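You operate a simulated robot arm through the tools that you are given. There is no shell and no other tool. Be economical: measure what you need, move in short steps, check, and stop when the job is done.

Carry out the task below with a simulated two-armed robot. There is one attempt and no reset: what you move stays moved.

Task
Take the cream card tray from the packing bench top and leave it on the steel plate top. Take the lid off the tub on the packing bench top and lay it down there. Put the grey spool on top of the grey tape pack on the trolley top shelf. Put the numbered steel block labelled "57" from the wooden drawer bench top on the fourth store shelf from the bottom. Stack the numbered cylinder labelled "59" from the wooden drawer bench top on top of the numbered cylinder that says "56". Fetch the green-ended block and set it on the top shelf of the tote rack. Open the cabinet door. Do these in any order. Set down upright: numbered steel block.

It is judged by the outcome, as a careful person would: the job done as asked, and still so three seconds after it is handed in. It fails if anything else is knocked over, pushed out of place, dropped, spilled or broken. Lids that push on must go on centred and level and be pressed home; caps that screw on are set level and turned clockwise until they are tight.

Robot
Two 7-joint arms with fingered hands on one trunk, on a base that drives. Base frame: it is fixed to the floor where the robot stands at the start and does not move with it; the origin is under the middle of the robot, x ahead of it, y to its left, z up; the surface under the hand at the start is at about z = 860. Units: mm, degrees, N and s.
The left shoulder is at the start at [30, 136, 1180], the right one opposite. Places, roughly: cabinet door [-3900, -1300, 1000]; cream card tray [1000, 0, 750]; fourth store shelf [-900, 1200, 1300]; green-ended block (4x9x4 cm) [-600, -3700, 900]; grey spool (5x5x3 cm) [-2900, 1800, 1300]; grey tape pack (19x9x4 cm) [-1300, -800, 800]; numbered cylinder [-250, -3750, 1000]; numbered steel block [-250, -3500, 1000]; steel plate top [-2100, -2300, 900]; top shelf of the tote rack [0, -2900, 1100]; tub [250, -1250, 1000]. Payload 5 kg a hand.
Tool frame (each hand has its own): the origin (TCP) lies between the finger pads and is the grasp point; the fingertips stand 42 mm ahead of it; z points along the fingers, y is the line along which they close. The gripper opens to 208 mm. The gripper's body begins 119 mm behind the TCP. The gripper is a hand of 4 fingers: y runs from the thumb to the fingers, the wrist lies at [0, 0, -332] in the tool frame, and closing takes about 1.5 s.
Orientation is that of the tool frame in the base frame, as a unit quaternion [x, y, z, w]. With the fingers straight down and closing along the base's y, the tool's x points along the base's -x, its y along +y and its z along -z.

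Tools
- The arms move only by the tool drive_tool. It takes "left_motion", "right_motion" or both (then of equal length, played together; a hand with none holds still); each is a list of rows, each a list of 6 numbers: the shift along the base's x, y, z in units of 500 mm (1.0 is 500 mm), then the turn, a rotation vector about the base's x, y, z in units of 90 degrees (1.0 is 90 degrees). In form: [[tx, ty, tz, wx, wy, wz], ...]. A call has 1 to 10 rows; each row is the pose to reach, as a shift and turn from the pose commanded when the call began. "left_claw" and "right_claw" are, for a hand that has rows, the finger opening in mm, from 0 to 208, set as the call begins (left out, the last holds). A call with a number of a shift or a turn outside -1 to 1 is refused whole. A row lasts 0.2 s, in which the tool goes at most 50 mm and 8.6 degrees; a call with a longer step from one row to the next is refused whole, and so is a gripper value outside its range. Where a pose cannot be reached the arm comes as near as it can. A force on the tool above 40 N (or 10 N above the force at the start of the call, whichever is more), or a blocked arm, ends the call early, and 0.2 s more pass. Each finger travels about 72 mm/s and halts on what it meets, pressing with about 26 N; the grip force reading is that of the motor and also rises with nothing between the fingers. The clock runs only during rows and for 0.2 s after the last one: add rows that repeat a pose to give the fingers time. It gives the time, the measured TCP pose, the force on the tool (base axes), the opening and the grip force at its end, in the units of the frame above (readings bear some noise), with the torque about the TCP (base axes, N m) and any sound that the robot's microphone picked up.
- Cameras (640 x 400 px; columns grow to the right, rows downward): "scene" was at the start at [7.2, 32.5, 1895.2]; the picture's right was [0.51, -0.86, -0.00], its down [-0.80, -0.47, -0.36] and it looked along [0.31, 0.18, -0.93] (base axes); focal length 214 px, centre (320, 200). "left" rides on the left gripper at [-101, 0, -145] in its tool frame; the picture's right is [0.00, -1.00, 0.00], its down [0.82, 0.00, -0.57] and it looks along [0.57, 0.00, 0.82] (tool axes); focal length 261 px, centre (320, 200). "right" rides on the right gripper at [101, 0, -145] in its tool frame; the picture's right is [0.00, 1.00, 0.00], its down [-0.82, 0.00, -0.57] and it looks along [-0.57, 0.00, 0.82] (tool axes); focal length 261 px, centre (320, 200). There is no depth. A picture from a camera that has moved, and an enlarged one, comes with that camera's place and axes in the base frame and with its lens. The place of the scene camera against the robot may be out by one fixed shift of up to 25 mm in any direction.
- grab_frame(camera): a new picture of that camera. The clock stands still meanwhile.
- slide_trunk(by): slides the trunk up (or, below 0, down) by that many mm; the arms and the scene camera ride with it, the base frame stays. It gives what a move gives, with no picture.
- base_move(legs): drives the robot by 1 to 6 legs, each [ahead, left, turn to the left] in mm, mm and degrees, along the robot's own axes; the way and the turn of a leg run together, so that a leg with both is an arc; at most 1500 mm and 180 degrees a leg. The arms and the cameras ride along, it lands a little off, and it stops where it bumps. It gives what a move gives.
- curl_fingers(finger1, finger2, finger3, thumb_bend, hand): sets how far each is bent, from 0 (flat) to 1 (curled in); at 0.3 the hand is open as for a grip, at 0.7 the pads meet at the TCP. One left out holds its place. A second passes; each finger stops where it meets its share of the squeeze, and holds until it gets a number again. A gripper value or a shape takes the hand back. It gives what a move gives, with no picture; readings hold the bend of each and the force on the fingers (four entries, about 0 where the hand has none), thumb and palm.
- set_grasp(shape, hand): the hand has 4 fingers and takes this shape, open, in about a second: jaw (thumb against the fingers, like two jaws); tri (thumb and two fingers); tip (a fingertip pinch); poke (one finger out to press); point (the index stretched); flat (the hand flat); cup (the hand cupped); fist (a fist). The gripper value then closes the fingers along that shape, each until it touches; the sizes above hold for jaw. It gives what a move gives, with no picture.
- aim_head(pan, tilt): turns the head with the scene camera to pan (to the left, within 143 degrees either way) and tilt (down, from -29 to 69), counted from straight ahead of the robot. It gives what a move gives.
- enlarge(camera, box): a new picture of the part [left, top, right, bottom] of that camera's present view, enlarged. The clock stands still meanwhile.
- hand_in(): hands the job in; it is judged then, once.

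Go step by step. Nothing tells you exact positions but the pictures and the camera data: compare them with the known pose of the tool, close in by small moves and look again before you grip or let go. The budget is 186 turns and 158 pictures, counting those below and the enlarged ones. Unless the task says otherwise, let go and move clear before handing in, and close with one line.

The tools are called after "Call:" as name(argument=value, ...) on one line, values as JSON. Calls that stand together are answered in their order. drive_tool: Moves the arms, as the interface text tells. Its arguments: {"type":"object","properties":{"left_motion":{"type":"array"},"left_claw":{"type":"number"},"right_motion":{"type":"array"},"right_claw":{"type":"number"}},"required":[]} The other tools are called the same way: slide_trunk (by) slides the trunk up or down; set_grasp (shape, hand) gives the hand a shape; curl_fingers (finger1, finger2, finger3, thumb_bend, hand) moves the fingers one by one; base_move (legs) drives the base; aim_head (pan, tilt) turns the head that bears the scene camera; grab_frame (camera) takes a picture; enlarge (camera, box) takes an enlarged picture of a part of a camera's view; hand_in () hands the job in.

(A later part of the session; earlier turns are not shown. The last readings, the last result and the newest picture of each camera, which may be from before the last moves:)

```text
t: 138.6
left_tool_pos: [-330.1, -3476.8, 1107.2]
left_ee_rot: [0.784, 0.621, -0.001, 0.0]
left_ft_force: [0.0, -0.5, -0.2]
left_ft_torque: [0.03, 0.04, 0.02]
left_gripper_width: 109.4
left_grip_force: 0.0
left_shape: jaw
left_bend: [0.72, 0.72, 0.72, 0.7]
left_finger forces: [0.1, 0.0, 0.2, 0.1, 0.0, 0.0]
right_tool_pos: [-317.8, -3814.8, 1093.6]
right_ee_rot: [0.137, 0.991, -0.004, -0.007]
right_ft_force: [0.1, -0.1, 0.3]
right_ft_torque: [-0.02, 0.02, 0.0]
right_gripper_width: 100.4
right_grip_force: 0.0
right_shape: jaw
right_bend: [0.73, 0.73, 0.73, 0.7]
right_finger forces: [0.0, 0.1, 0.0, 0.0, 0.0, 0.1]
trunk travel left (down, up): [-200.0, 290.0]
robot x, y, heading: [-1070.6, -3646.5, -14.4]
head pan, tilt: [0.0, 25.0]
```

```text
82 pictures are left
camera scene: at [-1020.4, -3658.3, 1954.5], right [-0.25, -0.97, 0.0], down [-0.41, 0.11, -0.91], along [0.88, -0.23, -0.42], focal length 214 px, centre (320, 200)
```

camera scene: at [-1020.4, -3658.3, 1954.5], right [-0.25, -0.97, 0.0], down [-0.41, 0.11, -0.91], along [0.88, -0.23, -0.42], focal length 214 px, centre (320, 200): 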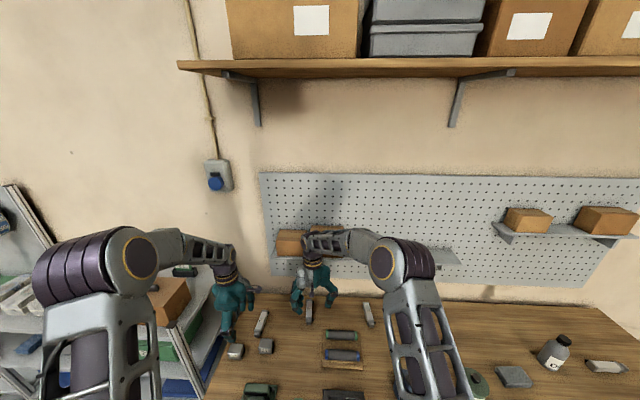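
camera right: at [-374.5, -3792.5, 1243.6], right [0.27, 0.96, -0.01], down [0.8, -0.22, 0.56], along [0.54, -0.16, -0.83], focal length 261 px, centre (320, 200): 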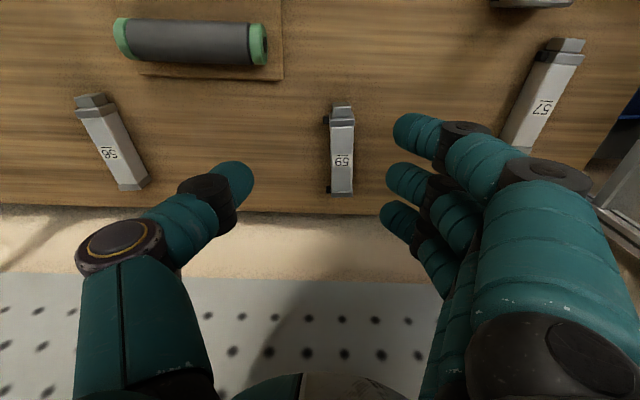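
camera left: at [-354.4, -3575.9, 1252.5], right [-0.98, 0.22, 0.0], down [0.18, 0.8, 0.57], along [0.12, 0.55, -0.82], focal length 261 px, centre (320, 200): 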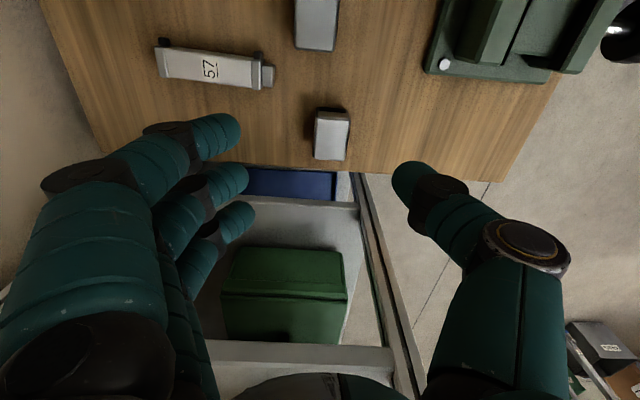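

Call:
enlarge(camera="scene", box=[255, 205, 475, 340])

```text
2.91 times, centred on (365, 272) of scene
camera zoom: at [-1020.4, -3658.3, 1954.5], right [-0.25, -0.97, 0.0], down [-0.41, 0.11, -0.91], along [0.88, -0.23, -0.42], focal length 624 px, centre (189, -11)
```

zoom: 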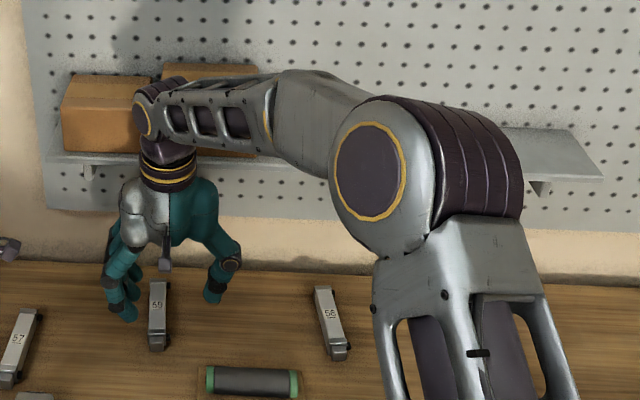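

Boxes undisturbed. I'll tilt the right hand 30° so the wrist stays clear of the pegboard shelf, and come over cylinder 59.

Call:
drive_tool(right_motion=[[0, 0, 0, -0.02, -0.08, 0], [0, 0, -0.02, -0.041, -0.16, 0], [0.04, 0.0, -0.05, -0.062, -0.24, 0], [0.1, 0.01, -0.09, -0.083, -0.323, 0], [0.15, 0.014, -0.14, -0.083, -0.323, 0], [0.176, 0.014, -0.188, -0.083, -0.323, 0], [0.176, 0.014, -0.188, -0.083, -0.323, 0]], right_claw=90)

Call:
grab_frame(camera="right")

```text
t: 140.2
left_tool_pos: [-330.3, -3478.4, 1108.5]
left_ee_rot: [0.783, 0.623, 0.0, 0.001]
left_ft_force: [-0.5, -0.1, -0.2]
left_ft_torque: [0.05, -0.02, 0.02]
left_gripper_width: 109.4
left_grip_force: 0.0
left_shape: jaw
left_bend: [0.72, 0.72, 0.72, 0.7]
left_finger forces: [0.1, 0.1, 0.0, 0.0, 0.0, 0.0]
right_tool_pos: [-231.0, -3809.0, 1001.2]
right_ee_rot: [0.134, 0.958, -0.033, 0.251]
right_ft_force: [-0.5, -0.9, -0.3]
right_ft_torque: [0.02, -0.01, 0.02]
right_gripper_width: 90.9
right_grip_force: 0.1
right_shape: jaw
right_bend: [0.73, 0.73, 0.73, 0.7]
right_finger forces: [0.0, 0.0, 0.0, 0.1, 0.0, 0.0]
trunk travel left (down, up): [-200.0, 290.0]
robot x, y, heading: [-1073.2, -3645.0, -14.6]
head pan, tilt: [0.0, 25.0]
```

```text
80 pictures are left
camera right: at [-383.1, -3764.2, 1078.8], right [0.28, 0.96, 0.01], down [0.42, -0.13, 0.9], along [0.87, -0.25, -0.43], focal length 261 px, centre (320, 200)
```

right: 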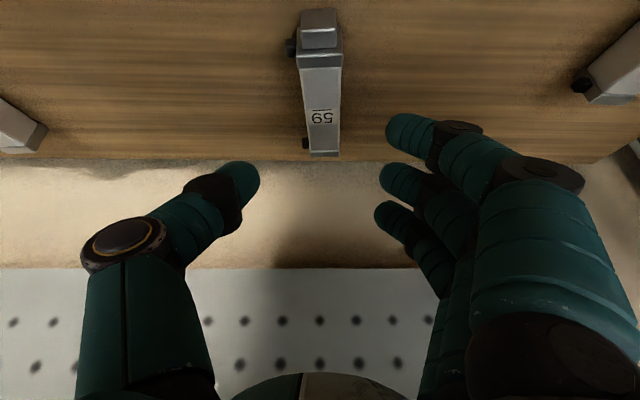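

Aligned with cylinder 59. Reduce tilt to 20°, then descend to touch level.

Call:
drive_tool(right_motion=[[-0.01, 0.002, -0.03, 0.014, 0.054, 0], [-0.02, 0.005, -0.07, 0.028, 0.108, 0], [-0.02, 0.005, -0.11, 0.028, 0.108, 0], [-0.02, 0.005, -0.13, 0.028, 0.108, 0], [-0.02, 0.005, -0.14, 0.028, 0.108, 0], [-0.02, 0.005, -0.15, 0.028, 0.108, 0], [-0.02, 0.005, -0.16, 0.028, 0.108, 0]])

Call:
grab_frame(camera="right")

```text
t: 141.7
left_tool_pos: [-332.3, -3476.7, 1107.4]
left_ee_rot: [0.783, 0.622, 0.0, 0.0]
left_ft_force: [2.2, 0.3, -0.8]
left_ft_torque: [0.0, 0.08, -0.01]
left_gripper_width: 109.6
left_grip_force: 0.1
left_shape: jaw
left_bend: [0.72, 0.72, 0.72, 0.7]
left_finger forces: [0.1, 0.1, 0.1, 0.0, 0.1, 0.1]
right_tool_pos: [-235.0, -3803.0, 933.8]
right_ee_rot: [0.136, 0.975, -0.019, 0.172]
right_ft_force: [-3.0, 2.1, 23.4]
right_ft_torque: [1.28, 0.58, 0.15]
right_gripper_width: 90.4
right_grip_force: 0.0
right_shape: jaw
right_bend: [0.75, 0.73, 0.73, 0.7]
right_finger forces: [22.2, 0.0, 0.1, 0.1, 0.1, 0.0]
trunk travel left (down, up): [-200.0, 290.0]
robot x, y, heading: [-1068.1, -3646.8, -14.8]
head pan, tilt: [0.0, 25.0]
stopped in row 7 (right hand): the force on the tool passed its limit at 44 N (the readings are from after the stop); the commanded pose is now the measured one
```

```text
79 pictures are left
camera right: at [-373.4, -3762.7, 1036.0], right [0.28, 0.96, 0.01], down [0.55, -0.17, 0.82], along [0.79, -0.22, -0.58], focal length 261 px, centre (320, 200)
```

right: 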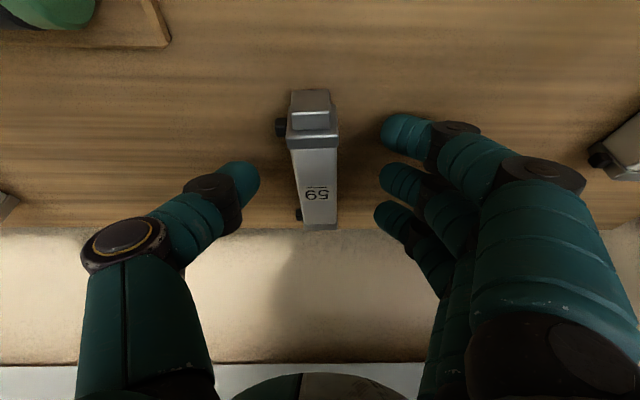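

Close on cylinder 59 and lift slightly.

Call:
drive_tool(right_motion=[[0, 0, 0.005, 0, 0, 0], [0, 0, 0.005, 0, 0, 0], [0, 0, 0.005, 0, 0, 0], [0, 0, 0.005, 0, 0, 0], [0, 0, 0.005, 0, 0, 0], [0, 0, 0.005, 0, 0, 0], [0, 0, 0.02, 0, 0, 0], [0, 0, 0.06, 0, 0, 0], [0, 0, 0.1, 0, 0, 0]], right_claw=5)

Call:
grab_frame(camera="right")

```text
t: 143.7
left_tool_pos: [-330.9, -3478.1, 1106.7]
left_ee_rot: [0.783, 0.622, -0.002, -0.001]
left_ft_force: [-0.3, 0.0, 0.6]
left_ft_torque: [0.01, -0.01, 0.02]
left_gripper_width: 109.4
left_grip_force: 0.0
left_shape: jaw
left_bend: [0.72, 0.72, 0.72, 0.7]
left_finger forces: [0.0, 0.1, 0.0, 0.1, 0.2, 0.0]
right_tool_pos: [-236.4, -3804.3, 979.1]
right_ee_rot: [0.136, 0.976, -0.021, 0.169]
right_ft_force: [-0.8, -0.2, -3.5]
right_ft_torque: [-0.02, -0.06, 0.02]
right_gripper_width: 28.5
right_grip_force: 25.9
right_shape: jaw
right_bend: [0.73, 0.72, 0.73, 0.71]
right_finger forces: [6.8, 8.5, 10.1, 0.0, 20.1, 0.0]
trunk travel left (down, up): [-200.0, 290.0]
robot x, y, heading: [-1070.7, -3647.8, -14.8]
head pan, tilt: [0.0, 25.0]
```

```text
78 pictures are left
camera right: at [-375.0, -3764.1, 1082.3], right [0.28, 0.96, 0.01], down [0.56, -0.17, 0.81], along [0.78, -0.22, -0.58], focal length 261 px, centre (320, 200)
```

right: 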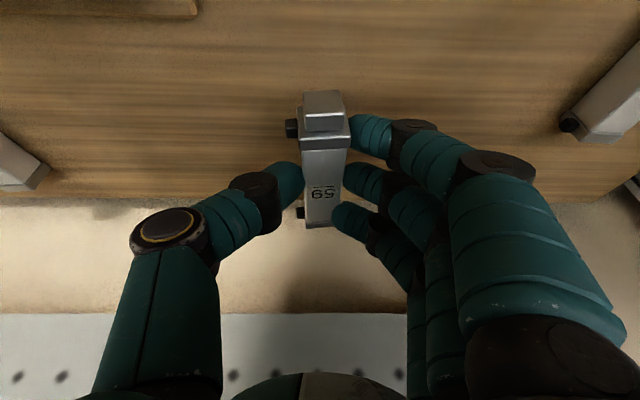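

Holding 59. Raise and carry it over to cylinder 56.

Call:
drive_tool(right_motion=[[0, 0, 0.06, 0, 0, 0], [-0.02, -0.06, 0.1, 0, 0, 0], [-0.04, -0.14, 0.11, 0, 0, 0], [-0.07, -0.22, 0.11, 0, 0, 0], [-0.1, -0.3, 0.11, 0, 0, 0], [-0.12, -0.38, 0.11, 0, 0, 0], [-0.15, -0.46, 0.11, 0, 0, 0], [-0.17, -0.54, 0.11, 0, 0, 0], [-0.184, -0.6, 0.11, 0, 0, 0], [-0.184, -0.6, 0.11, 0, 0, 0]])

Call:
grab_frame(camera="right")

Call:
enlarge(camera="scene", box=[255, 205, 475, 340])

```text
t: 145.9
left_tool_pos: [-331.0, -3478.4, 1106.7]
left_ee_rot: [0.783, 0.622, -0.002, 0.0]
left_ft_force: [0.5, 0.0, 0.2]
left_ft_torque: [-0.08, 0.01, -0.02]
left_gripper_width: 109.2
left_grip_force: 0.1
left_shape: jaw
left_bend: [0.72, 0.72, 0.72, 0.7]
left_finger forces: [0.1, 0.0, 0.1, 0.1, 0.0, 0.0]
right_tool_pos: [-328.5, -4102.0, 1035.3]
right_ee_rot: [0.135, 0.976, -0.021, 0.17]
right_ft_force: [0.4, 1.0, -2.2]
right_ft_torque: [-0.03, 0.06, -0.02]
right_gripper_width: 28.3
right_grip_force: 26.4
right_shape: jaw
right_bend: [0.73, 0.72, 0.73, 0.71]
right_finger forces: [6.9, 8.5, 8.5, 0.1, 20.1, 0.0]
trunk travel left (down, up): [-200.0, 290.0]
robot x, y, heading: [-1069.0, -3647.4, -14.8]
head pan, tilt: [0.0, 25.0]
```

```text
77 pictures are left
camera right: at [-466.6, -4063.5, 1138.5], right [0.28, 0.96, 0.01], down [0.56, -0.17, 0.81], along [0.78, -0.22, -0.58], focal length 261 px, centre (320, 200)
```

right: 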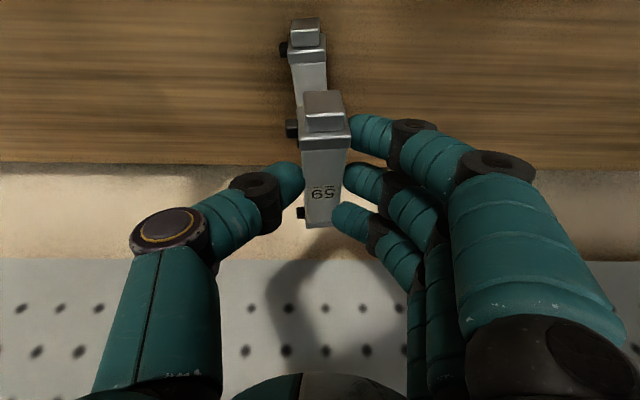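

```text
2.91 times, centred on (365, 272) of scene
camera zoom: at [-1020.3, -3657.4, 1954.6], right [-0.25, -0.97, 0.0], down [-0.41, 0.11, -0.91], along [0.88, -0.23, -0.42], focal length 624 px, centre (189, -11)
```

zoom: 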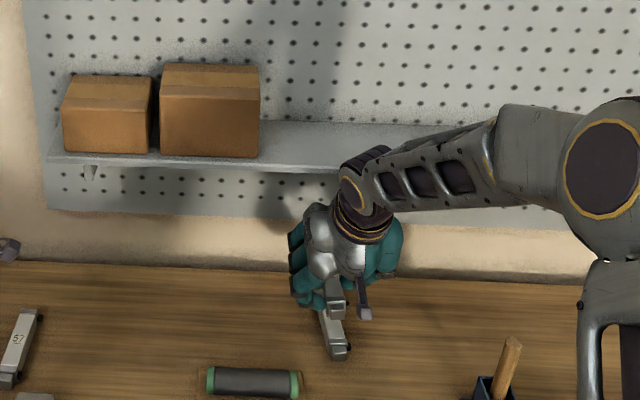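

59 needs ~12 mm more to the right. Shift and lower most of the way.

Call:
drive_tool(right_motion=[[-0.006, -0.024, -0.02, 0, 0, 0], [-0.006, -0.024, -0.06, 0, 0, 0], [-0.006, -0.024, -0.1, 0, 0, 0], [-0.006, -0.024, -0.1, 0, 0, 0]])

Call:
grab_frame(camera="right")

Call:
enlarge(camera="scene", box=[345, 275, 405, 335])

```text
t: 146.9
left_tool_pos: [-331.3, -3478.9, 1107.0]
left_ee_rot: [0.783, 0.623, -0.002, -0.001]
left_ft_force: [-0.7, 0.5, 0.8]
left_ft_torque: [-0.02, 0.03, -0.01]
left_gripper_width: 109.5
left_grip_force: 0.1
left_shape: jaw
left_bend: [0.72, 0.72, 0.72, 0.7]
left_finger forces: [0.1, 0.0, 0.1, 0.0, 0.1, 0.0]
right_tool_pos: [-331.0, -4115.0, 984.0]
right_ee_rot: [0.135, 0.976, -0.021, 0.17]
right_ft_force: [-0.4, -0.4, -2.8]
right_ft_torque: [-0.01, 0.02, -0.04]
right_gripper_width: 28.4
right_grip_force: 26.3
right_shape: jaw
right_bend: [0.73, 0.72, 0.73, 0.71]
right_finger forces: [6.9, 8.4, 8.4, 0.1, 20.0, 0.0]
trunk travel left (down, up): [-200.0, 290.0]
robot x, y, heading: [-1069.7, -3649.6, -14.7]
head pan, tilt: [0.0, 25.0]
```

```text
75 pictures are left
camera right: at [-469.7, -4076.1, 1088.4], right [0.28, 0.96, 0.01], down [0.56, -0.17, 0.81], along [0.78, -0.22, -0.58], focal length 261 px, centre (320, 200)
```

right: 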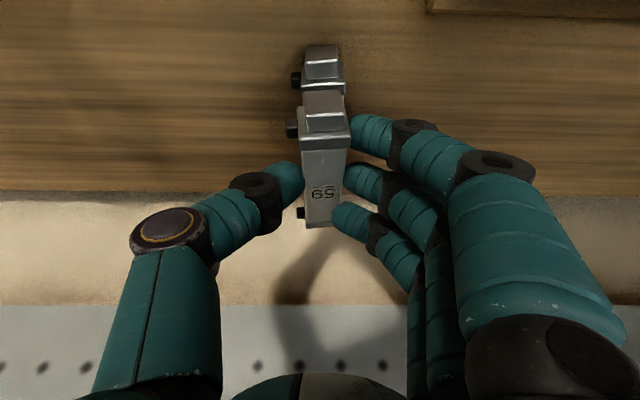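

```text
6.67 times, centred on (375, 305) of scene
camera zoom: at [-1021.2, -3658.0, 1954.7], right [-0.25, -0.97, 0.0], down [-0.41, 0.11, -0.91], along [0.88, -0.23, -0.42], focal length 1430 px, centre (-47, -500)
```

zoom: 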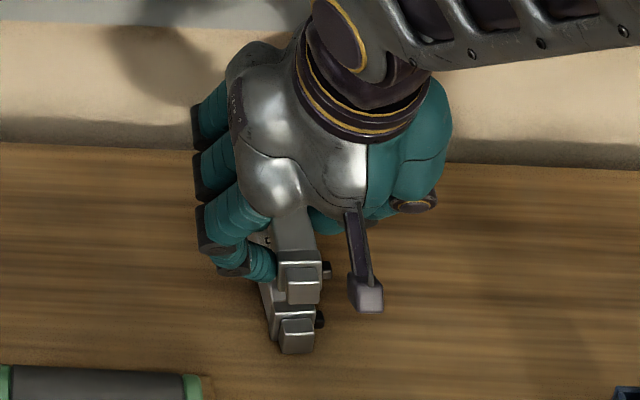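

Aligned. Lower the last bit slowly.

Call:
drive_tool(right_motion=[[0, 0, -0.012, 0, 0, 0], [0, 0, -0.02, 0, 0, 0], [0, 0, -0.026, 0, 0, 0], [0, 0, -0.031, 0, 0, 0]])

Call:
grab_frame(camera="right")

```text
t: 147.9
left_tool_pos: [-330.9, -3477.8, 1107.5]
left_ee_rot: [0.783, 0.623, 0.0, 0.0]
left_ft_force: [-0.3, -0.1, 0.2]
left_ft_torque: [-0.03, 0.0, 0.02]
left_gripper_width: 109.2
left_grip_force: 0.0
left_shape: jaw
left_bend: [0.72, 0.72, 0.72, 0.7]
left_finger forces: [0.0, 0.0, 0.0, 0.0, 0.1, 0.0]
right_tool_pos: [-329.8, -4115.7, 971.3]
right_ee_rot: [0.136, 0.976, -0.02, 0.17]
right_ft_force: [-1.8, 1.3, 5.5]
right_ft_torque: [0.04, -0.47, 0.08]
right_gripper_width: 28.4
right_grip_force: 26.1
right_shape: jaw
right_bend: [0.73, 0.72, 0.73, 0.71]
right_finger forces: [6.0, 8.3, 16.4, 0.0, 21.0, 0.0]
trunk travel left (down, up): [-200.0, 290.0]
robot x, y, heading: [-1064.8, -3647.2, -14.6]
head pan, tilt: [0.0, 25.0]
```

```text
73 pictures are left
camera right: at [-469.0, -4076.1, 1073.5], right [0.28, 0.96, 0.01], down [0.55, -0.17, 0.82], along [0.79, -0.22, -0.58], focal length 261 px, centre (320, 200)
```

right: 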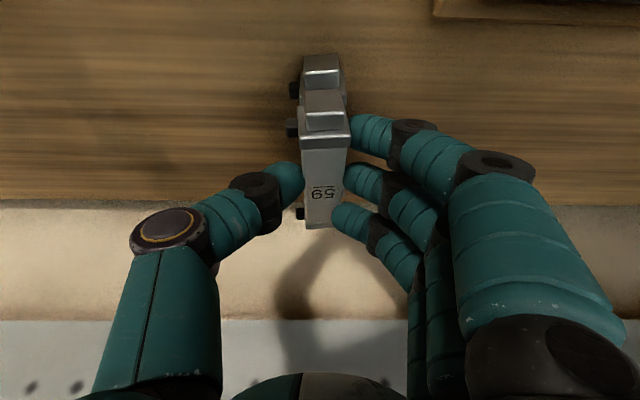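

Call:
drive_tool(right_motion=[[0, 0, -0.003, 0, 0, 0], [0, 0, -0.005, 0, 0, 0]])

Call:
drive_tool(right_motion=[[0, 0, 0, 0, 0, 0], [0, 0, 0, 0, 0, 0], [0, 0, 0, 0, 0, 0], [0, 0, 0, 0, 0, 0], [0, 0, 0.04, 0, 0, 0], [0, 0, 0.1, 0, 0, 0], [-0.02, 0.005, 0.18, 0, 0, 0], [-0.06, 0.015, 0.26, 0, 0, 0]], right_claw=90)

Call:
grab_frame(camera="right")

```text
t: 148.5
left_tool_pos: [-331.2, -3477.0, 1109.2]
left_ee_rot: [0.783, 0.622, -0.002, 0.0]
left_ft_force: [-1.0, -0.1, -0.8]
left_ft_torque: [0.0, 0.0, -0.02]
left_gripper_width: 109.1
left_grip_force: 0.0
left_shape: jaw
left_bend: [0.72, 0.72, 0.72, 0.7]
left_finger forces: [0.0, 0.0, 0.0, 0.0, 0.0, 0.1]
right_tool_pos: [-330.4, -4116.0, 970.1]
right_ee_rot: [0.135, 0.976, -0.021, 0.172]
right_ft_force: [-0.2, 0.7, 14.4]
right_ft_torque: [0.01, -0.97, 0.08]
right_gripper_width: 29.0
right_grip_force: 25.6
right_shape: jaw
right_bend: [0.73, 0.72, 0.74, 0.71]
right_finger forces: [5.4, 8.1, 26.7, 0.0, 22.4, 0.1]
trunk travel left (down, up): [-200.0, 290.0]
robot x, y, heading: [-1067.8, -3643.2, -14.7]
head pan, tilt: [0.0, 25.0]
```

```text
t: 150.3
left_tool_pos: [-331.5, -3476.7, 1107.8]
left_ee_rot: [0.783, 0.622, -0.002, 0.001]
left_ft_force: [-0.6, 0.3, 0.8]
left_ft_torque: [-0.12, -0.1, 0.02]
left_gripper_width: 109.5
left_grip_force: 0.0
left_shape: jaw
left_bend: [0.72, 0.72, 0.72, 0.7]
left_finger forces: [0.0, 0.0, 0.0, 0.0, 0.0, 0.1]
right_tool_pos: [-363.2, -4107.9, 1097.9]
right_ee_rot: [0.135, 0.976, -0.021, 0.17]
right_ft_force: [-0.4, 0.7, -0.5]
right_ft_torque: [-0.07, -0.16, -0.02]
right_gripper_width: 89.1
right_grip_force: 0.2
right_shape: jaw
right_bend: [0.73, 0.73, 0.73, 0.7]
right_finger forces: [0.1, 0.1, 0.0, 0.0, 0.0, 0.1]
trunk travel left (down, up): [-200.0, 290.0]
robot x, y, heading: [-1068.4, -3646.9, -14.7]
head pan, tilt: [0.0, 25.0]
```

```text
72 pictures are left
camera right: at [-502.2, -4067.5, 1200.6], right [0.28, 0.96, 0.01], down [0.56, -0.17, 0.81], along [0.78, -0.22, -0.58], focal length 261 px, centre (320, 200)
```

right: 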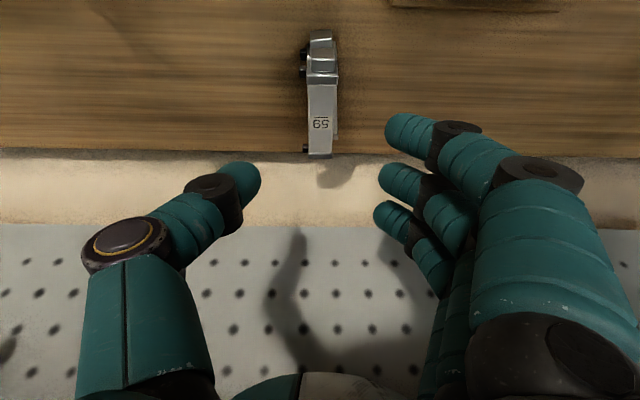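

Stack 59-on-56 is good. Next reposition: bring left hand inward, then base back 150 and left 250 so cube 57 suits the left hand and the green-ended block the right.

Call:
drive_tool(left_motion=[[-0.02, -0.08, 0.02, 0, 0, 0], [-0.04, -0.16, 0.04, 0, 0, 0], [-0.06, -0.24, 0.06, 0, 0, 0], [-0.08, -0.32, 0.08, 0, 0, 0], [-0.1, -0.4, 0.1, 0, 0, 0], [-0.12, -0.48, 0.1, 0, 0, 0]])

Call:
base_move(legs=[[-150, 0, 0], [0, 250, 0]])

Call:
grab_frame(camera="left")

Call:
grab_frame(camera="scene")

```text
t: 151.7
left_tool_pos: [-389.2, -3720.1, 1157.1]
left_ee_rot: [0.783, 0.622, -0.001, -0.001]
left_ft_force: [0.9, -0.5, 0.4]
left_ft_torque: [0.06, 0.0, 0.01]
left_gripper_width: 108.9
left_grip_force: 0.1
left_shape: jaw
left_bend: [0.72, 0.72, 0.72, 0.7]
left_finger forces: [0.0, 0.0, 0.0, 0.1, 0.1, 0.0]
right_tool_pos: [-360.5, -4108.1, 1095.2]
right_ee_rot: [0.137, 0.976, -0.021, 0.171]
right_ft_force: [-0.5, -1.9, -0.4]
right_ft_torque: [0.14, -0.08, 0.07]
right_gripper_width: 89.2
right_grip_force: 0.0
right_shape: jaw
right_bend: [0.73, 0.73, 0.73, 0.7]
right_finger forces: [0.0, 0.0, 0.0, 0.0, 0.0, 0.0]
trunk travel left (down, up): [-200.0, 290.0]
robot x, y, heading: [-1070.7, -3644.4, -14.6]
head pan, tilt: [0.0, 25.0]
```

```text
t: 154.4
left_tool_pos: [-471.0, -3435.6, 1156.8]
left_ee_rot: [0.781, 0.624, -0.002, 0.0]
left_ft_force: [0.1, 0.4, 0.3]
left_ft_torque: [-0.14, 0.05, -0.01]
left_gripper_width: 109.4
left_grip_force: 0.1
left_shape: jaw
left_bend: [0.72, 0.72, 0.72, 0.7]
left_finger forces: [0.1, 0.0, 0.0, 0.1, 0.0, 0.0]
right_tool_pos: [-440.9, -3824.1, 1097.8]
right_ee_rot: [0.134, 0.976, -0.021, 0.17]
right_ft_force: [0.2, 0.9, -0.7]
right_ft_torque: [-0.1, 0.06, -0.05]
right_gripper_width: 89.4
right_grip_force: 0.0
right_shape: jaw
right_bend: [0.73, 0.73, 0.73, 0.7]
right_finger forces: [0.0, 0.0, 0.0, 0.0, 0.0, 0.0]
trunk travel left (down, up): [-200.0, 290.0]
robot x, y, heading: [-1153.4, -3367.3, -14.8]
head pan, tilt: [0.0, 25.0]
```

```text
71 pictures are left
camera left: at [-491.8, -3533.4, 1302.0], right [-0.98, 0.22, 0.0], down [0.18, 0.8, 0.57], along [0.12, 0.56, -0.82], focal length 261 px, centre (320, 200)
```

left: 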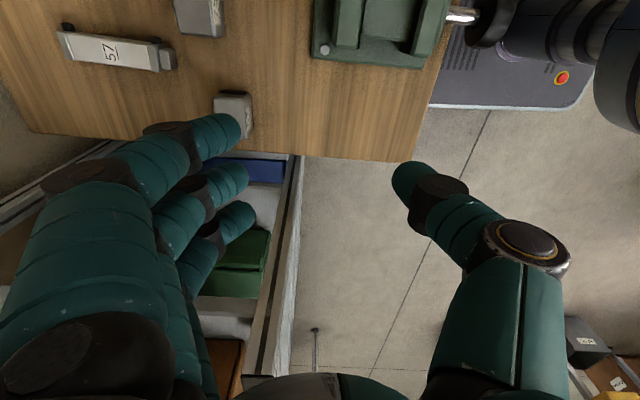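

```text
70 pictures are left
camera scene: at [-1101.7, -3376.6, 1954.6], right [-0.25, -0.97, 0.0], down [-0.41, 0.1, -0.91], along [0.88, -0.23, -0.42], focal length 214 px, centre (320, 200)
```

scene: 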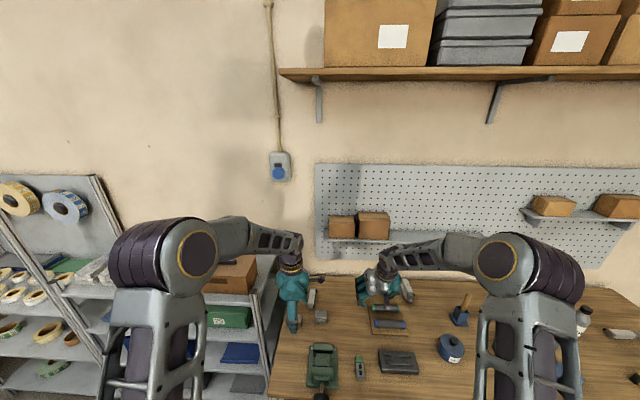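

Move left hand above cube 57; right hand above the green-ended block, untilting.

Call:
drive_tool(left_motion=[[0.05, -0.005, -0.04, 0, 0, 0], [0.1, -0.01, -0.08, 0, 0, 0], [0.16, -0.015, -0.12, 0, 0, 0], [0.21, -0.02, -0.16, 0, 0, 0], [0.256, -0.03, -0.214, 0, 0, 0], [0.256, -0.03, -0.214, 0, 0, 0]], right_motion=[[-0.06, 0.05, 0, 0.014, 0.054, 0], [-0.12, 0.1, 0, 0.028, 0.108, 0], [-0.18, 0.15, 0, 0.042, 0.162, 0], [-0.24, 0.2, 0, 0.055, 0.215, 0], [-0.3, 0.25, -0.04, 0.055, 0.215, 0], [-0.34, 0.28, -0.08, 0.055, 0.215, 0]], left_claw=95)

Call:
grab_frame(camera="left")

Call:
grab_frame(camera="right")

```text
t: 155.8
left_tool_pos: [-341.7, -3449.6, 1052.1]
left_ee_rot: [0.781, 0.624, -0.002, 0.0]
left_ft_force: [-1.2, 0.4, 2.2]
left_ft_torque: [-0.05, -0.08, 0.02]
left_gripper_width: 95.8
left_grip_force: 0.1
left_shape: jaw
left_bend: [0.73, 0.73, 0.73, 0.7]
left_finger forces: [0.1, 0.0, 0.1, 0.0, 0.0, 0.1]
right_tool_pos: [-611.0, -3684.7, 1059.0]
right_ee_rot: [0.136, 0.991, 0.0, -0.002]
right_ft_force: [-0.5, 0.5, 1.0]
right_ft_torque: [-0.03, 0.0, 0.05]
right_gripper_width: 89.3
right_grip_force: 0.2
right_shape: jaw
right_bend: [0.73, 0.73, 0.73, 0.7]
right_finger forces: [0.0, 0.1, 0.1, 0.1, 0.0, 0.0]
trunk travel left (down, up): [-200.0, 290.0]
robot x, y, heading: [-1148.4, -3361.4, -14.5]
head pan, tilt: [0.0, 25.0]
```

```text
69 pictures are left
camera left: at [-364.6, -3548.6, 1196.6], right [-0.98, 0.22, 0.0], down [0.18, 0.8, 0.57], along [0.12, 0.56, -0.82], focal length 261 px, centre (320, 200)
```

left: 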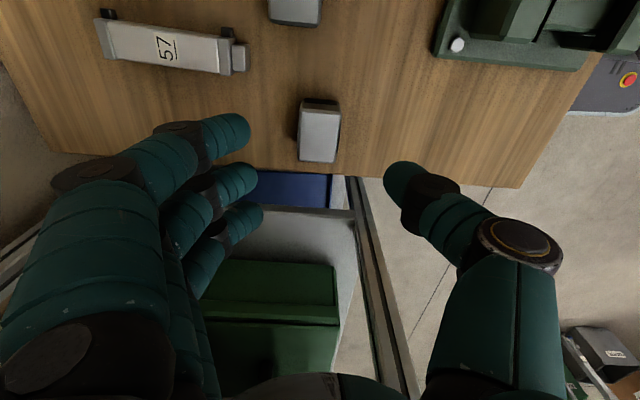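

```text
68 pictures are left
camera right: at [-708.4, -3657.0, 1204.2], right [0.27, 0.96, 0.0], down [0.79, -0.22, 0.57], along [0.55, -0.16, -0.82], focal length 261 px, centre (320, 200)
```

right: 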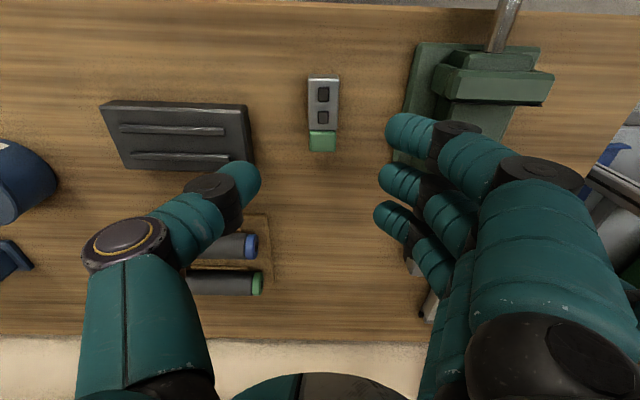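

Both aligned. Lower both hands around their blocks.

Call:
drive_tool(left_motion=[[-0.002, 0.005, -0.06, 0, 0, 0], [-0.004, 0.01, -0.12, 0, 0, 0], [-0.004, 0.01, -0.17, 0, 0, 0], [-0.004, 0.01, -0.21, 0, 0, 0], [-0.004, 0.01, -0.235, 0, 0, 0], [-0.004, 0.01, -0.244, 0, 0, 0], [-0.004, 0.01, -0.244, 0, 0, 0]], right_motion=[[-0.017, 0.007, -0.06, 0, 0, 0], [-0.034, 0.014, -0.12, 0, 0, 0], [-0.034, 0.014, -0.17, 0, 0, 0], [-0.034, 0.014, -0.21, 0, 0, 0], [-0.034, 0.014, -0.24, 0, 0, 0], [-0.034, 0.014, -0.256, 0, 0, 0], [-0.034, 0.014, -0.256, 0, 0, 0]], left_claw=85, right_claw=75)

Call:
grab_frame(camera="left")

Call:
grab_frame(camera="right")

```text
t: 157.4
left_tool_pos: [-344.1, -3445.4, 929.2]
left_ee_rot: [0.781, 0.624, -0.001, 0.0]
left_ft_force: [-0.4, -0.2, -0.1]
left_ft_torque: [0.0, -0.01, 0.03]
left_gripper_width: 85.6
left_grip_force: 0.1
left_shape: jaw
left_bend: [0.73, 0.73, 0.73, 0.7]
left_finger forces: [0.0, 0.0, 0.1, 0.1, 0.1, 0.0]
right_tool_pos: [-626.7, -3678.1, 929.5]
right_ee_rot: [0.136, 0.991, -0.001, -0.002]
right_ft_force: [-0.1, 0.6, -0.1]
right_ft_torque: [0.03, -0.01, -0.02]
right_gripper_width: 75.3
right_grip_force: 0.1
right_shape: jaw
right_bend: [0.73, 0.73, 0.73, 0.7]
right_finger forces: [0.1, 0.1, 0.0, 0.0, 0.1, 0.0]
trunk travel left (down, up): [-200.0, 290.0]
robot x, y, heading: [-1149.1, -3365.5, -14.1]
head pan, tilt: [0.0, 25.0]
```

```text
67 pictures are left
camera left: at [-366.1, -3544.1, 1073.5], right [-0.98, 0.22, 0.0], down [0.18, 0.8, 0.57], along [0.12, 0.56, -0.82], focal length 261 px, centre (320, 200)
```

left: 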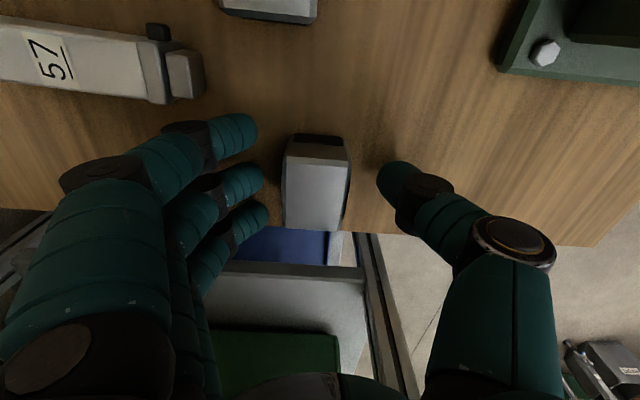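

```text
66 pictures are left
camera right: at [-724.2, -3650.2, 1074.9], right [0.27, 0.96, 0.0], down [0.79, -0.22, 0.57], along [0.55, -0.16, -0.82], focal length 261 px, centre (320, 200)
```

right: 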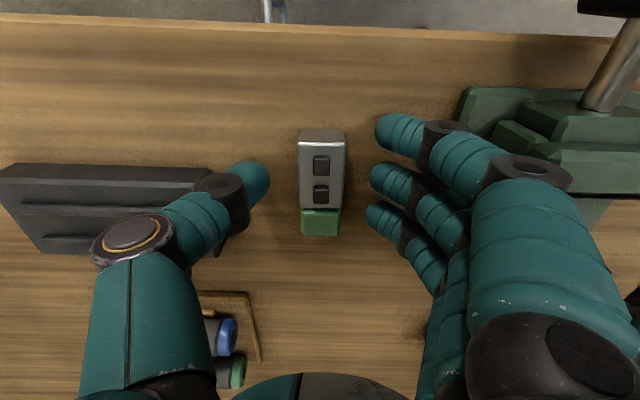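

Both well centred. Close both and lift.

Call:
drive_tool(left_motion=[[0, 0, 0, 0, 0, 0], [0, 0, 0, 0, 0, 0], [0, 0, 0, 0, 0, 0], [0, 0, 0, 0, 0, 0], [0, 0, 0, 0, 0, 0], [0, 0, 0.02, 0, 0, 0], [0, 0, 0.06, 0, 0, 0], [0, 0, 0.12, 0, 0, 0], [0, 0, 0.18, 0, 0, 0], [0, 0, 0.24, 0, 0, 0]], right_motion=[[0, 0, 0, 0, 0, 0], [0, 0, 0, 0, 0, 0], [0, 0, 0, 0, 0, 0], [0, 0, 0, 0, 0, 0], [0, 0, 0, 0, 0, 0], [0, 0, 0.02, 0, 0, 0], [0, 0, 0.06, 0, 0, 0], [0, 0, 0.12, 0, 0, 0], [0, 0, 0.18, 0, 0, 0], [0, 0, 0.24, 0, 0, 0]], left_claw=20, right_claw=10)

Call:
grab_frame(camera="left")

Call:
grab_frame(camera="right")

```text
t: 159.7
left_tool_pos: [-345.7, -3444.1, 1050.3]
left_ee_rot: [0.782, 0.624, -0.001, -0.001]
left_ft_force: [-1.7, 0.6, -3.7]
left_ft_torque: [-0.02, -0.14, 0.03]
left_gripper_width: 37.9
left_grip_force: 25.5
left_shape: jaw
left_bend: [0.73, 0.73, 0.73, 0.7]
left_finger forces: [6.2, 8.1, 7.5, 0.0, 23.0, 0.0]
right_tool_pos: [-628.5, -3678.2, 1049.3]
right_ee_rot: [0.136, 0.991, -0.001, -0.003]
right_ft_force: [-1.4, 0.2, -0.9]
right_ft_torque: [-0.05, -0.1, -0.02]
right_gripper_width: 28.0
right_grip_force: 26.2
right_shape: jaw
right_bend: [0.72, 0.72, 0.72, 0.7]
right_finger forces: [7.2, 8.1, 7.5, 0.0, 23.1, 0.0]
trunk travel left (down, up): [-200.0, 290.0]
robot x, y, heading: [-1150.4, -3367.2, -14.5]
head pan, tilt: [0.0, 25.0]
```

```text
65 pictures are left
camera left: at [-367.4, -3544.4, 1194.6], right [-0.98, 0.22, 0.0], down [0.18, 0.8, 0.57], along [0.12, 0.56, -0.82], focal length 261 px, centre (320, 200)
```

left: 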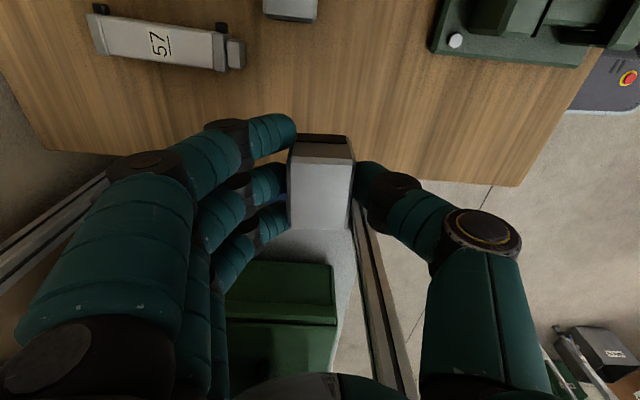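

```text
64 pictures are left
camera right: at [-725.4, -3649.3, 1196.1], right [0.27, 0.96, 0.0], down [0.79, -0.22, 0.57], along [0.55, -0.16, -0.82], focal length 261 px, centre (320, 200)
```

right: 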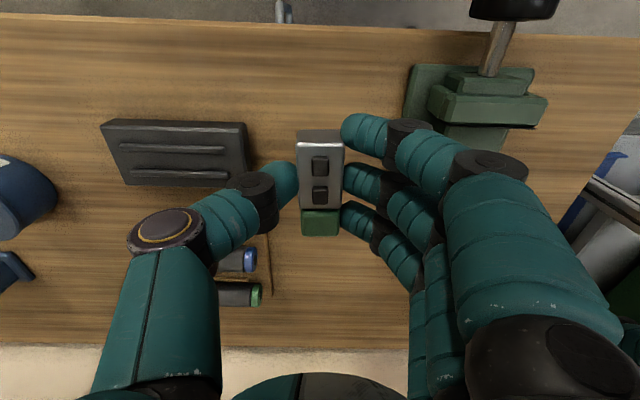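

Both held. Raise both hands, back off and shift left to face the tote rack.

Call:
drive_tool(left_motion=[[0, 0, 0.08, 0, 0, 0], [0, 0, 0.16, 0, 0, 0], [-0.05, 0.01, 0.24, 0, 0, 0], [-0.1, 0.02, 0.32, 0, 0, 0], [-0.15, 0.03, 0.4, 0, 0, 0]], right_motion=[[0, 0, 0.08, 0, 0, 0], [0, 0, 0.16, 0, 0, 0], [0, 0, 0.24, 0, 0, 0], [0, 0, 0.32, 0, 0, 0], [0, 0, 0.4, 0, 0, 0]])

Call:
base_move(legs=[[-300, 0, 0], [0, 700, 0]])

Call:
aim_head(pan=0, tilt=38)

Call:
grab_frame(camera="scene")

```text
t: 160.8
left_tool_pos: [-422.4, -3430.0, 1248.8]
left_ee_rot: [0.782, 0.624, 0.0, 0.0]
left_ft_force: [-2.4, 0.1, -3.2]
left_ft_torque: [-0.03, -0.2, 0.01]
left_gripper_width: 37.9
left_grip_force: 26.1
left_shape: jaw
left_bend: [0.73, 0.73, 0.73, 0.7]
left_finger forces: [6.7, 8.2, 7.8, 0.0, 23.2, 0.0]
right_tool_pos: [-630.9, -3677.4, 1250.2]
right_ee_rot: [0.136, 0.991, -0.001, -0.002]
right_ft_force: [-2.7, 0.4, -1.1]
right_ft_torque: [-0.09, -0.16, 0.04]
right_gripper_width: 27.9
right_grip_force: 25.7
right_shape: jaw
right_bend: [0.72, 0.72, 0.72, 0.7]
right_finger forces: [7.3, 8.0, 7.4, 0.1, 23.1, 0.0]
trunk travel left (down, up): [-200.0, 290.0]
robot x, y, heading: [-1151.2, -3365.3, -14.3]
head pan, tilt: [0.0, 25.0]
```

```text
t: 166.4
left_tool_pos: [-529.7, -2676.6, 1247.0]
left_ee_rot: [0.782, 0.623, -0.002, 0.0]
left_ft_force: [0.0, 0.4, -2.7]
left_ft_torque: [-0.06, 0.0, 0.0]
left_gripper_width: 37.5
left_grip_force: 25.8
left_shape: jaw
left_bend: [0.73, 0.73, 0.73, 0.7]
left_finger forces: [6.8, 8.2, 7.8, 0.1, 23.2, 0.1]
right_tool_pos: [-740.3, -2924.6, 1248.0]
right_ee_rot: [0.138, 0.99, -0.001, -0.003]
right_ft_force: [0.8, 0.4, -0.5]
right_ft_torque: [-0.08, 0.02, 0.03]
right_gripper_width: 27.7
right_grip_force: 26.0
right_shape: jaw
right_bend: [0.72, 0.72, 0.72, 0.7]
right_finger forces: [7.3, 8.1, 7.4, 0.0, 23.2, 0.0]
trunk travel left (down, up): [-200.0, 290.0]
robot x, y, heading: [-1262.2, -2608.6, -14.7]
head pan, tilt: [0.0, 25.0]
```

```text
t: 167.1
left_tool_pos: [-530.9, -2676.0, 1247.6]
left_ee_rot: [0.783, 0.622, -0.002, -0.001]
left_ft_force: [0.0, 0.4, -3.4]
left_ft_torque: [0.03, -0.02, 0.0]
left_gripper_width: 37.8
left_grip_force: 26.3
left_shape: jaw
left_bend: [0.73, 0.73, 0.73, 0.7]
left_finger forces: [6.8, 8.2, 7.9, 0.1, 23.1, 0.1]
right_tool_pos: [-740.8, -2923.1, 1247.5]
right_ee_rot: [0.138, 0.99, 0.0, -0.002]
right_ft_force: [0.1, 0.5, -2.0]
right_ft_torque: [-0.01, 0.01, 0.05]
right_gripper_width: 27.7
right_grip_force: 25.7
right_shape: jaw
right_bend: [0.72, 0.72, 0.72, 0.7]
right_finger forces: [7.3, 8.0, 7.4, 0.0, 23.1, 0.0]
trunk travel left (down, up): [-200.0, 290.0]
robot x, y, heading: [-1261.8, -2609.0, -14.6]
head pan, tilt: [0.0, 38.0]
```

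```text
63 pictures are left
camera scene: at [-1219.1, -2619.5, 1934.3], right [-0.25, -0.97, 0.0], down [-0.6, 0.16, -0.79], along [0.76, -0.2, -0.62], focal length 214 px, centre (320, 200)
```

scene: 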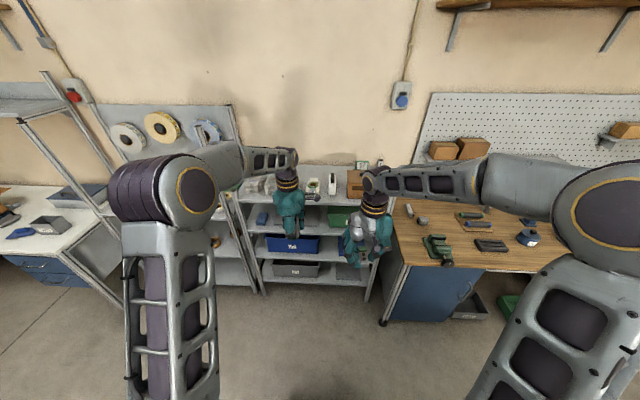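

Call:
enlarge(camera="scene", box=[230, 150, 400, 260])

```text
3.64 times, centred on (315, 205) of scene
camera zoom: at [-1219.1, -2619.5, 1934.3], right [-0.25, -0.97, 0.0], down [-0.6, 0.16, -0.79], along [0.76, -0.2, -0.62], focal length 780 px, centre (338, 182)
```

zoom: 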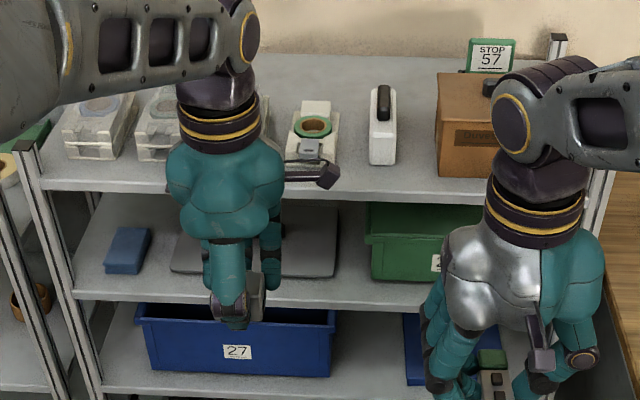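

Call:
grab_frame(camera="right")

```text
61 pictures are left
camera right: at [-836.9, -2895.3, 1394.6], right [0.28, 0.96, 0.0], down [0.79, -0.23, 0.57], along [0.55, -0.16, -0.82], focal length 261 px, centre (320, 200)
```

right: 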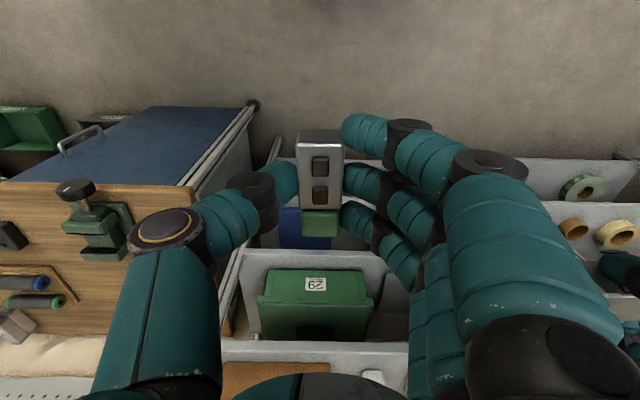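

Move both hands outward to see the shelf's free space.

Call:
drive_tool(left_motion=[[-0.025, 0.1, 0, 0, 0, 0], [-0.05, 0.19, 0, 0, 0, 0], [-0.075, 0.28, 0, 0, 0, 0], [-0.104, 0.36, 0, 0, 0, 0], [-0.104, 0.4, 0, 0, 0, 0]], right_motion=[[-0.02, -0.08, 0, 0, 0, 0], [-0.04, -0.16, 0, 0, 0, 0], [-0.06, -0.24, 0, 0, 0, 0], [-0.08, -0.32, 0, 0, 0, 0], [-0.1, -0.4, 0, 0, 0, 0]])

Call:
enlarge(camera="scene", box=[230, 150, 400, 260])

```text
refused: row 1 steps farther than a row can; nothing moved
```

```text
3.64 times, centred on (315, 205) of scene
camera zoom: at [-1219.1, -2619.5, 1934.3], right [-0.25, -0.97, 0.0], down [-0.6, 0.16, -0.79], along [0.76, -0.2, -0.62], focal length 780 px, centre (338, 182)
```

zoom: 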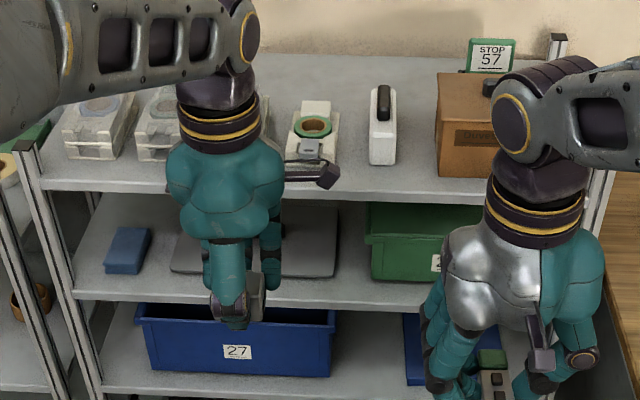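

Call:
drive_tool(left_motion=[[-0.025, 0.08, 0, 0, 0, 0], [-0.05, 0.16, 0, 0, 0, 0], [-0.075, 0.24, 0, 0, 0, 0], [-0.104, 0.32, 0, 0, 0, 0], [-0.104, 0.4, 0, 0, 0, 0]], right_motion=[[-0.02, -0.08, 0, 0, 0, 0], [-0.04, -0.16, 0, 0, 0, 0], [-0.06, -0.24, 0, 0, 0, 0], [-0.08, -0.32, 0, 0, 0, 0], [-0.1, -0.4, 0, 0, 0, 0]])

Call:
enlarge(camera="scene", box=[230, 150, 400, 260])

```text
t: 168.3
left_tool_pos: [-582.8, -2476.7, 1246.5]
left_ee_rot: [0.783, 0.622, -0.002, 0.0]
left_ft_force: [0.7, -0.6, -2.4]
left_ft_torque: [0.16, 0.04, 0.0]
left_gripper_width: 37.7
left_grip_force: 25.5
left_shape: jaw
left_bend: [0.73, 0.73, 0.73, 0.7]
left_finger forces: [6.9, 8.2, 8.0, 0.0, 22.9, 0.0]
right_tool_pos: [-789.0, -3123.0, 1247.6]
right_ee_rot: [0.137, 0.991, -0.001, 0.0]
right_ft_force: [0.6, 0.5, -1.7]
right_ft_torque: [-0.09, 0.05, 0.02]
right_gripper_width: 27.6
right_grip_force: 26.1
right_shape: jaw
right_bend: [0.72, 0.72, 0.72, 0.7]
right_finger forces: [7.4, 8.2, 7.7, 0.0, 23.9, 0.1]
trunk travel left (down, up): [-200.0, 290.0]
robot x, y, heading: [-1261.2, -2609.3, -14.7]
head pan, tilt: [0.0, 38.0]
```

```text
3.64 times, centred on (315, 205) of scene
camera zoom: at [-1218.6, -2618.9, 1934.2], right [-0.25, -0.97, 0.0], down [-0.6, 0.16, -0.79], along [0.76, -0.2, -0.62], focal length 780 px, centre (338, 182)
```

zoom: 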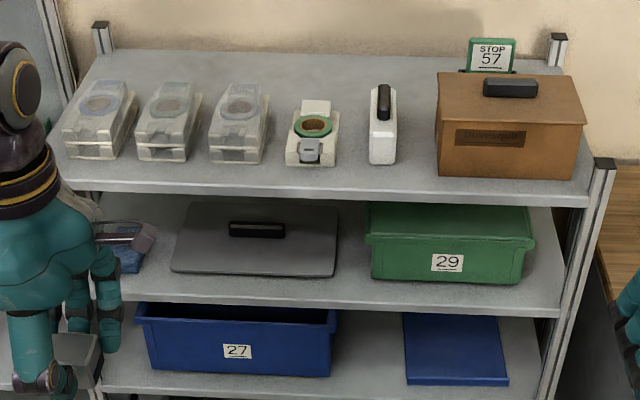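

There's a ~200 mm deep free strip at the back of the top shelf, behind the holders. Tuck both hands in and higher, then drive closer.

Call:
drive_tool(left_motion=[[-0.05, 0.014, 0.025, 0, 0, 0], [-0.1, 0.028, 0.05, 0, 0, 0], [-0.15, 0.042, 0.075, 0, 0, 0], [-0.2, 0.056, 0.1, 0, 0, 0], [-0.25, 0.07, 0.125, 0, 0, 0], [-0.3, 0.084, 0.15, 0, 0, 0], [-0.35, 0.098, 0.175, 0, 0, 0], [-0.4, 0.11, 0.2, 0, 0, 0]], right_motion=[[-0.004, 0.083, 0.024, 0, 0, 0], [-0.008, 0.166, 0.048, 0, 0, 0], [-0.012, 0.249, 0.07, 0, 0, 0], [-0.016, 0.332, 0.095, 0, 0, 0], [-0.02, 0.415, 0.12, 0, 0, 0], [-0.024, 0.498, 0.145, 0, 0, 0], [-0.028, 0.581, 0.16, 0, 0, 0], [-0.032, 0.664, 0.17, 0, 0, 0]])

Call:
base_move(legs=[[620, 0, 0]])

Call:
aim_head(pan=0, tilt=50)

Call:
grab_frame(camera="scene")

```text
t: 170.1
left_tool_pos: [-784.9, -2419.1, 1347.5]
left_ee_rot: [0.783, 0.622, -0.002, 0.0]
left_ft_force: [-0.5, 0.8, -2.8]
left_ft_torque: [-0.13, -0.1, 0.01]
left_gripper_width: 37.6
left_grip_force: 25.6
left_shape: jaw
left_bend: [0.73, 0.73, 0.73, 0.7]
left_finger forces: [7.2, 8.2, 8.5, 0.0, 23.1, 0.1]
right_tool_pos: [-809.4, -2788.9, 1334.2]
right_ee_rot: [0.139, 0.99, -0.002, -0.001]
right_ft_force: [-1.1, 1.4, -1.2]
right_ft_torque: [-0.11, -0.09, 0.01]
right_gripper_width: 27.3
right_grip_force: 26.1
right_shape: jaw
right_bend: [0.72, 0.72, 0.72, 0.7]
right_finger forces: [7.5, 8.2, 7.4, 0.0, 23.5, 0.1]
trunk travel left (down, up): [-200.0, 290.0]
robot x, y, heading: [-1265.5, -2610.4, -14.7]
head pan, tilt: [0.0, 38.0]
```

```text
t: 173.6
left_tool_pos: [-173.8, -2583.0, 1346.9]
left_ee_rot: [0.784, 0.621, -0.002, -0.001]
left_ft_force: [0.5, -0.8, -3.9]
left_ft_torque: [0.01, 0.07, 0.01]
left_gripper_width: 37.8
left_grip_force: 25.8
left_shape: jaw
left_bend: [0.73, 0.73, 0.73, 0.7]
left_finger forces: [7.2, 8.2, 8.4, 0.0, 23.1, 0.0]
right_tool_pos: [-199.8, -2953.3, 1333.7]
right_ee_rot: [0.139, 0.99, 0.0, -0.003]
right_ft_force: [0.0, -0.1, -1.8]
right_ft_torque: [0.0, 0.08, -0.02]
right_gripper_width: 27.7
right_grip_force: 25.9
right_shape: jaw
right_bend: [0.72, 0.72, 0.72, 0.7]
right_finger forces: [7.5, 8.2, 7.5, 0.0, 23.5, 0.0]
trunk travel left (down, up): [-200.0, 290.0]
robot x, y, heading: [-659.0, -2771.7, -15.0]
head pan, tilt: [0.0, 38.0]
```

```text
t: 174.4
left_tool_pos: [-175.3, -2582.5, 1346.2]
left_ee_rot: [0.784, 0.621, -0.002, -0.001]
left_ft_force: [0.0, -0.1, -2.7]
left_ft_torque: [0.02, -0.01, -0.01]
left_gripper_width: 37.5
left_grip_force: 25.7
left_shape: jaw
left_bend: [0.73, 0.73, 0.73, 0.7]
left_finger forces: [7.4, 8.2, 8.4, 0.0, 23.0, 0.1]
right_tool_pos: [-201.4, -2954.0, 1332.9]
right_ee_rot: [0.139, 0.99, -0.001, -0.002]
right_ft_force: [-0.5, -0.4, -1.6]
right_ft_torque: [-0.01, -0.02, 0.04]
right_gripper_width: 27.7
right_grip_force: 25.9
right_shape: jaw
right_bend: [0.72, 0.72, 0.72, 0.7]
right_finger forces: [7.4, 8.2, 7.5, 0.0, 23.5, 0.0]
trunk travel left (down, up): [-200.0, 290.0]
robot x, y, heading: [-654.4, -2766.3, -14.7]
head pan, tilt: [0.0, 50.0]
```

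```text
58 pictures are left
camera scene: at [-621.5, -2776.7, 1917.2], right [-0.26, -0.97, 0.0], down [-0.74, 0.2, -0.64], along [0.62, -0.17, -0.77], focal length 214 px, centre (320, 200)
```

scene: 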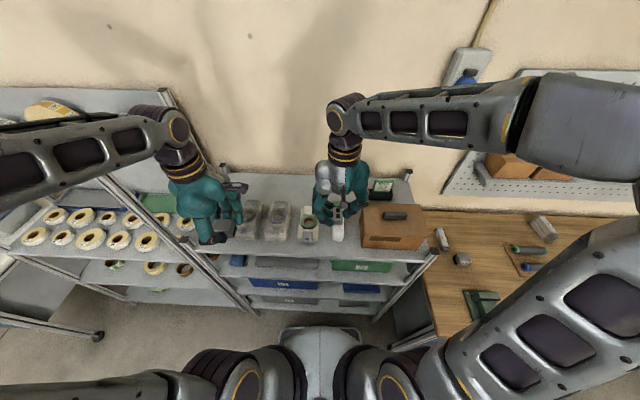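

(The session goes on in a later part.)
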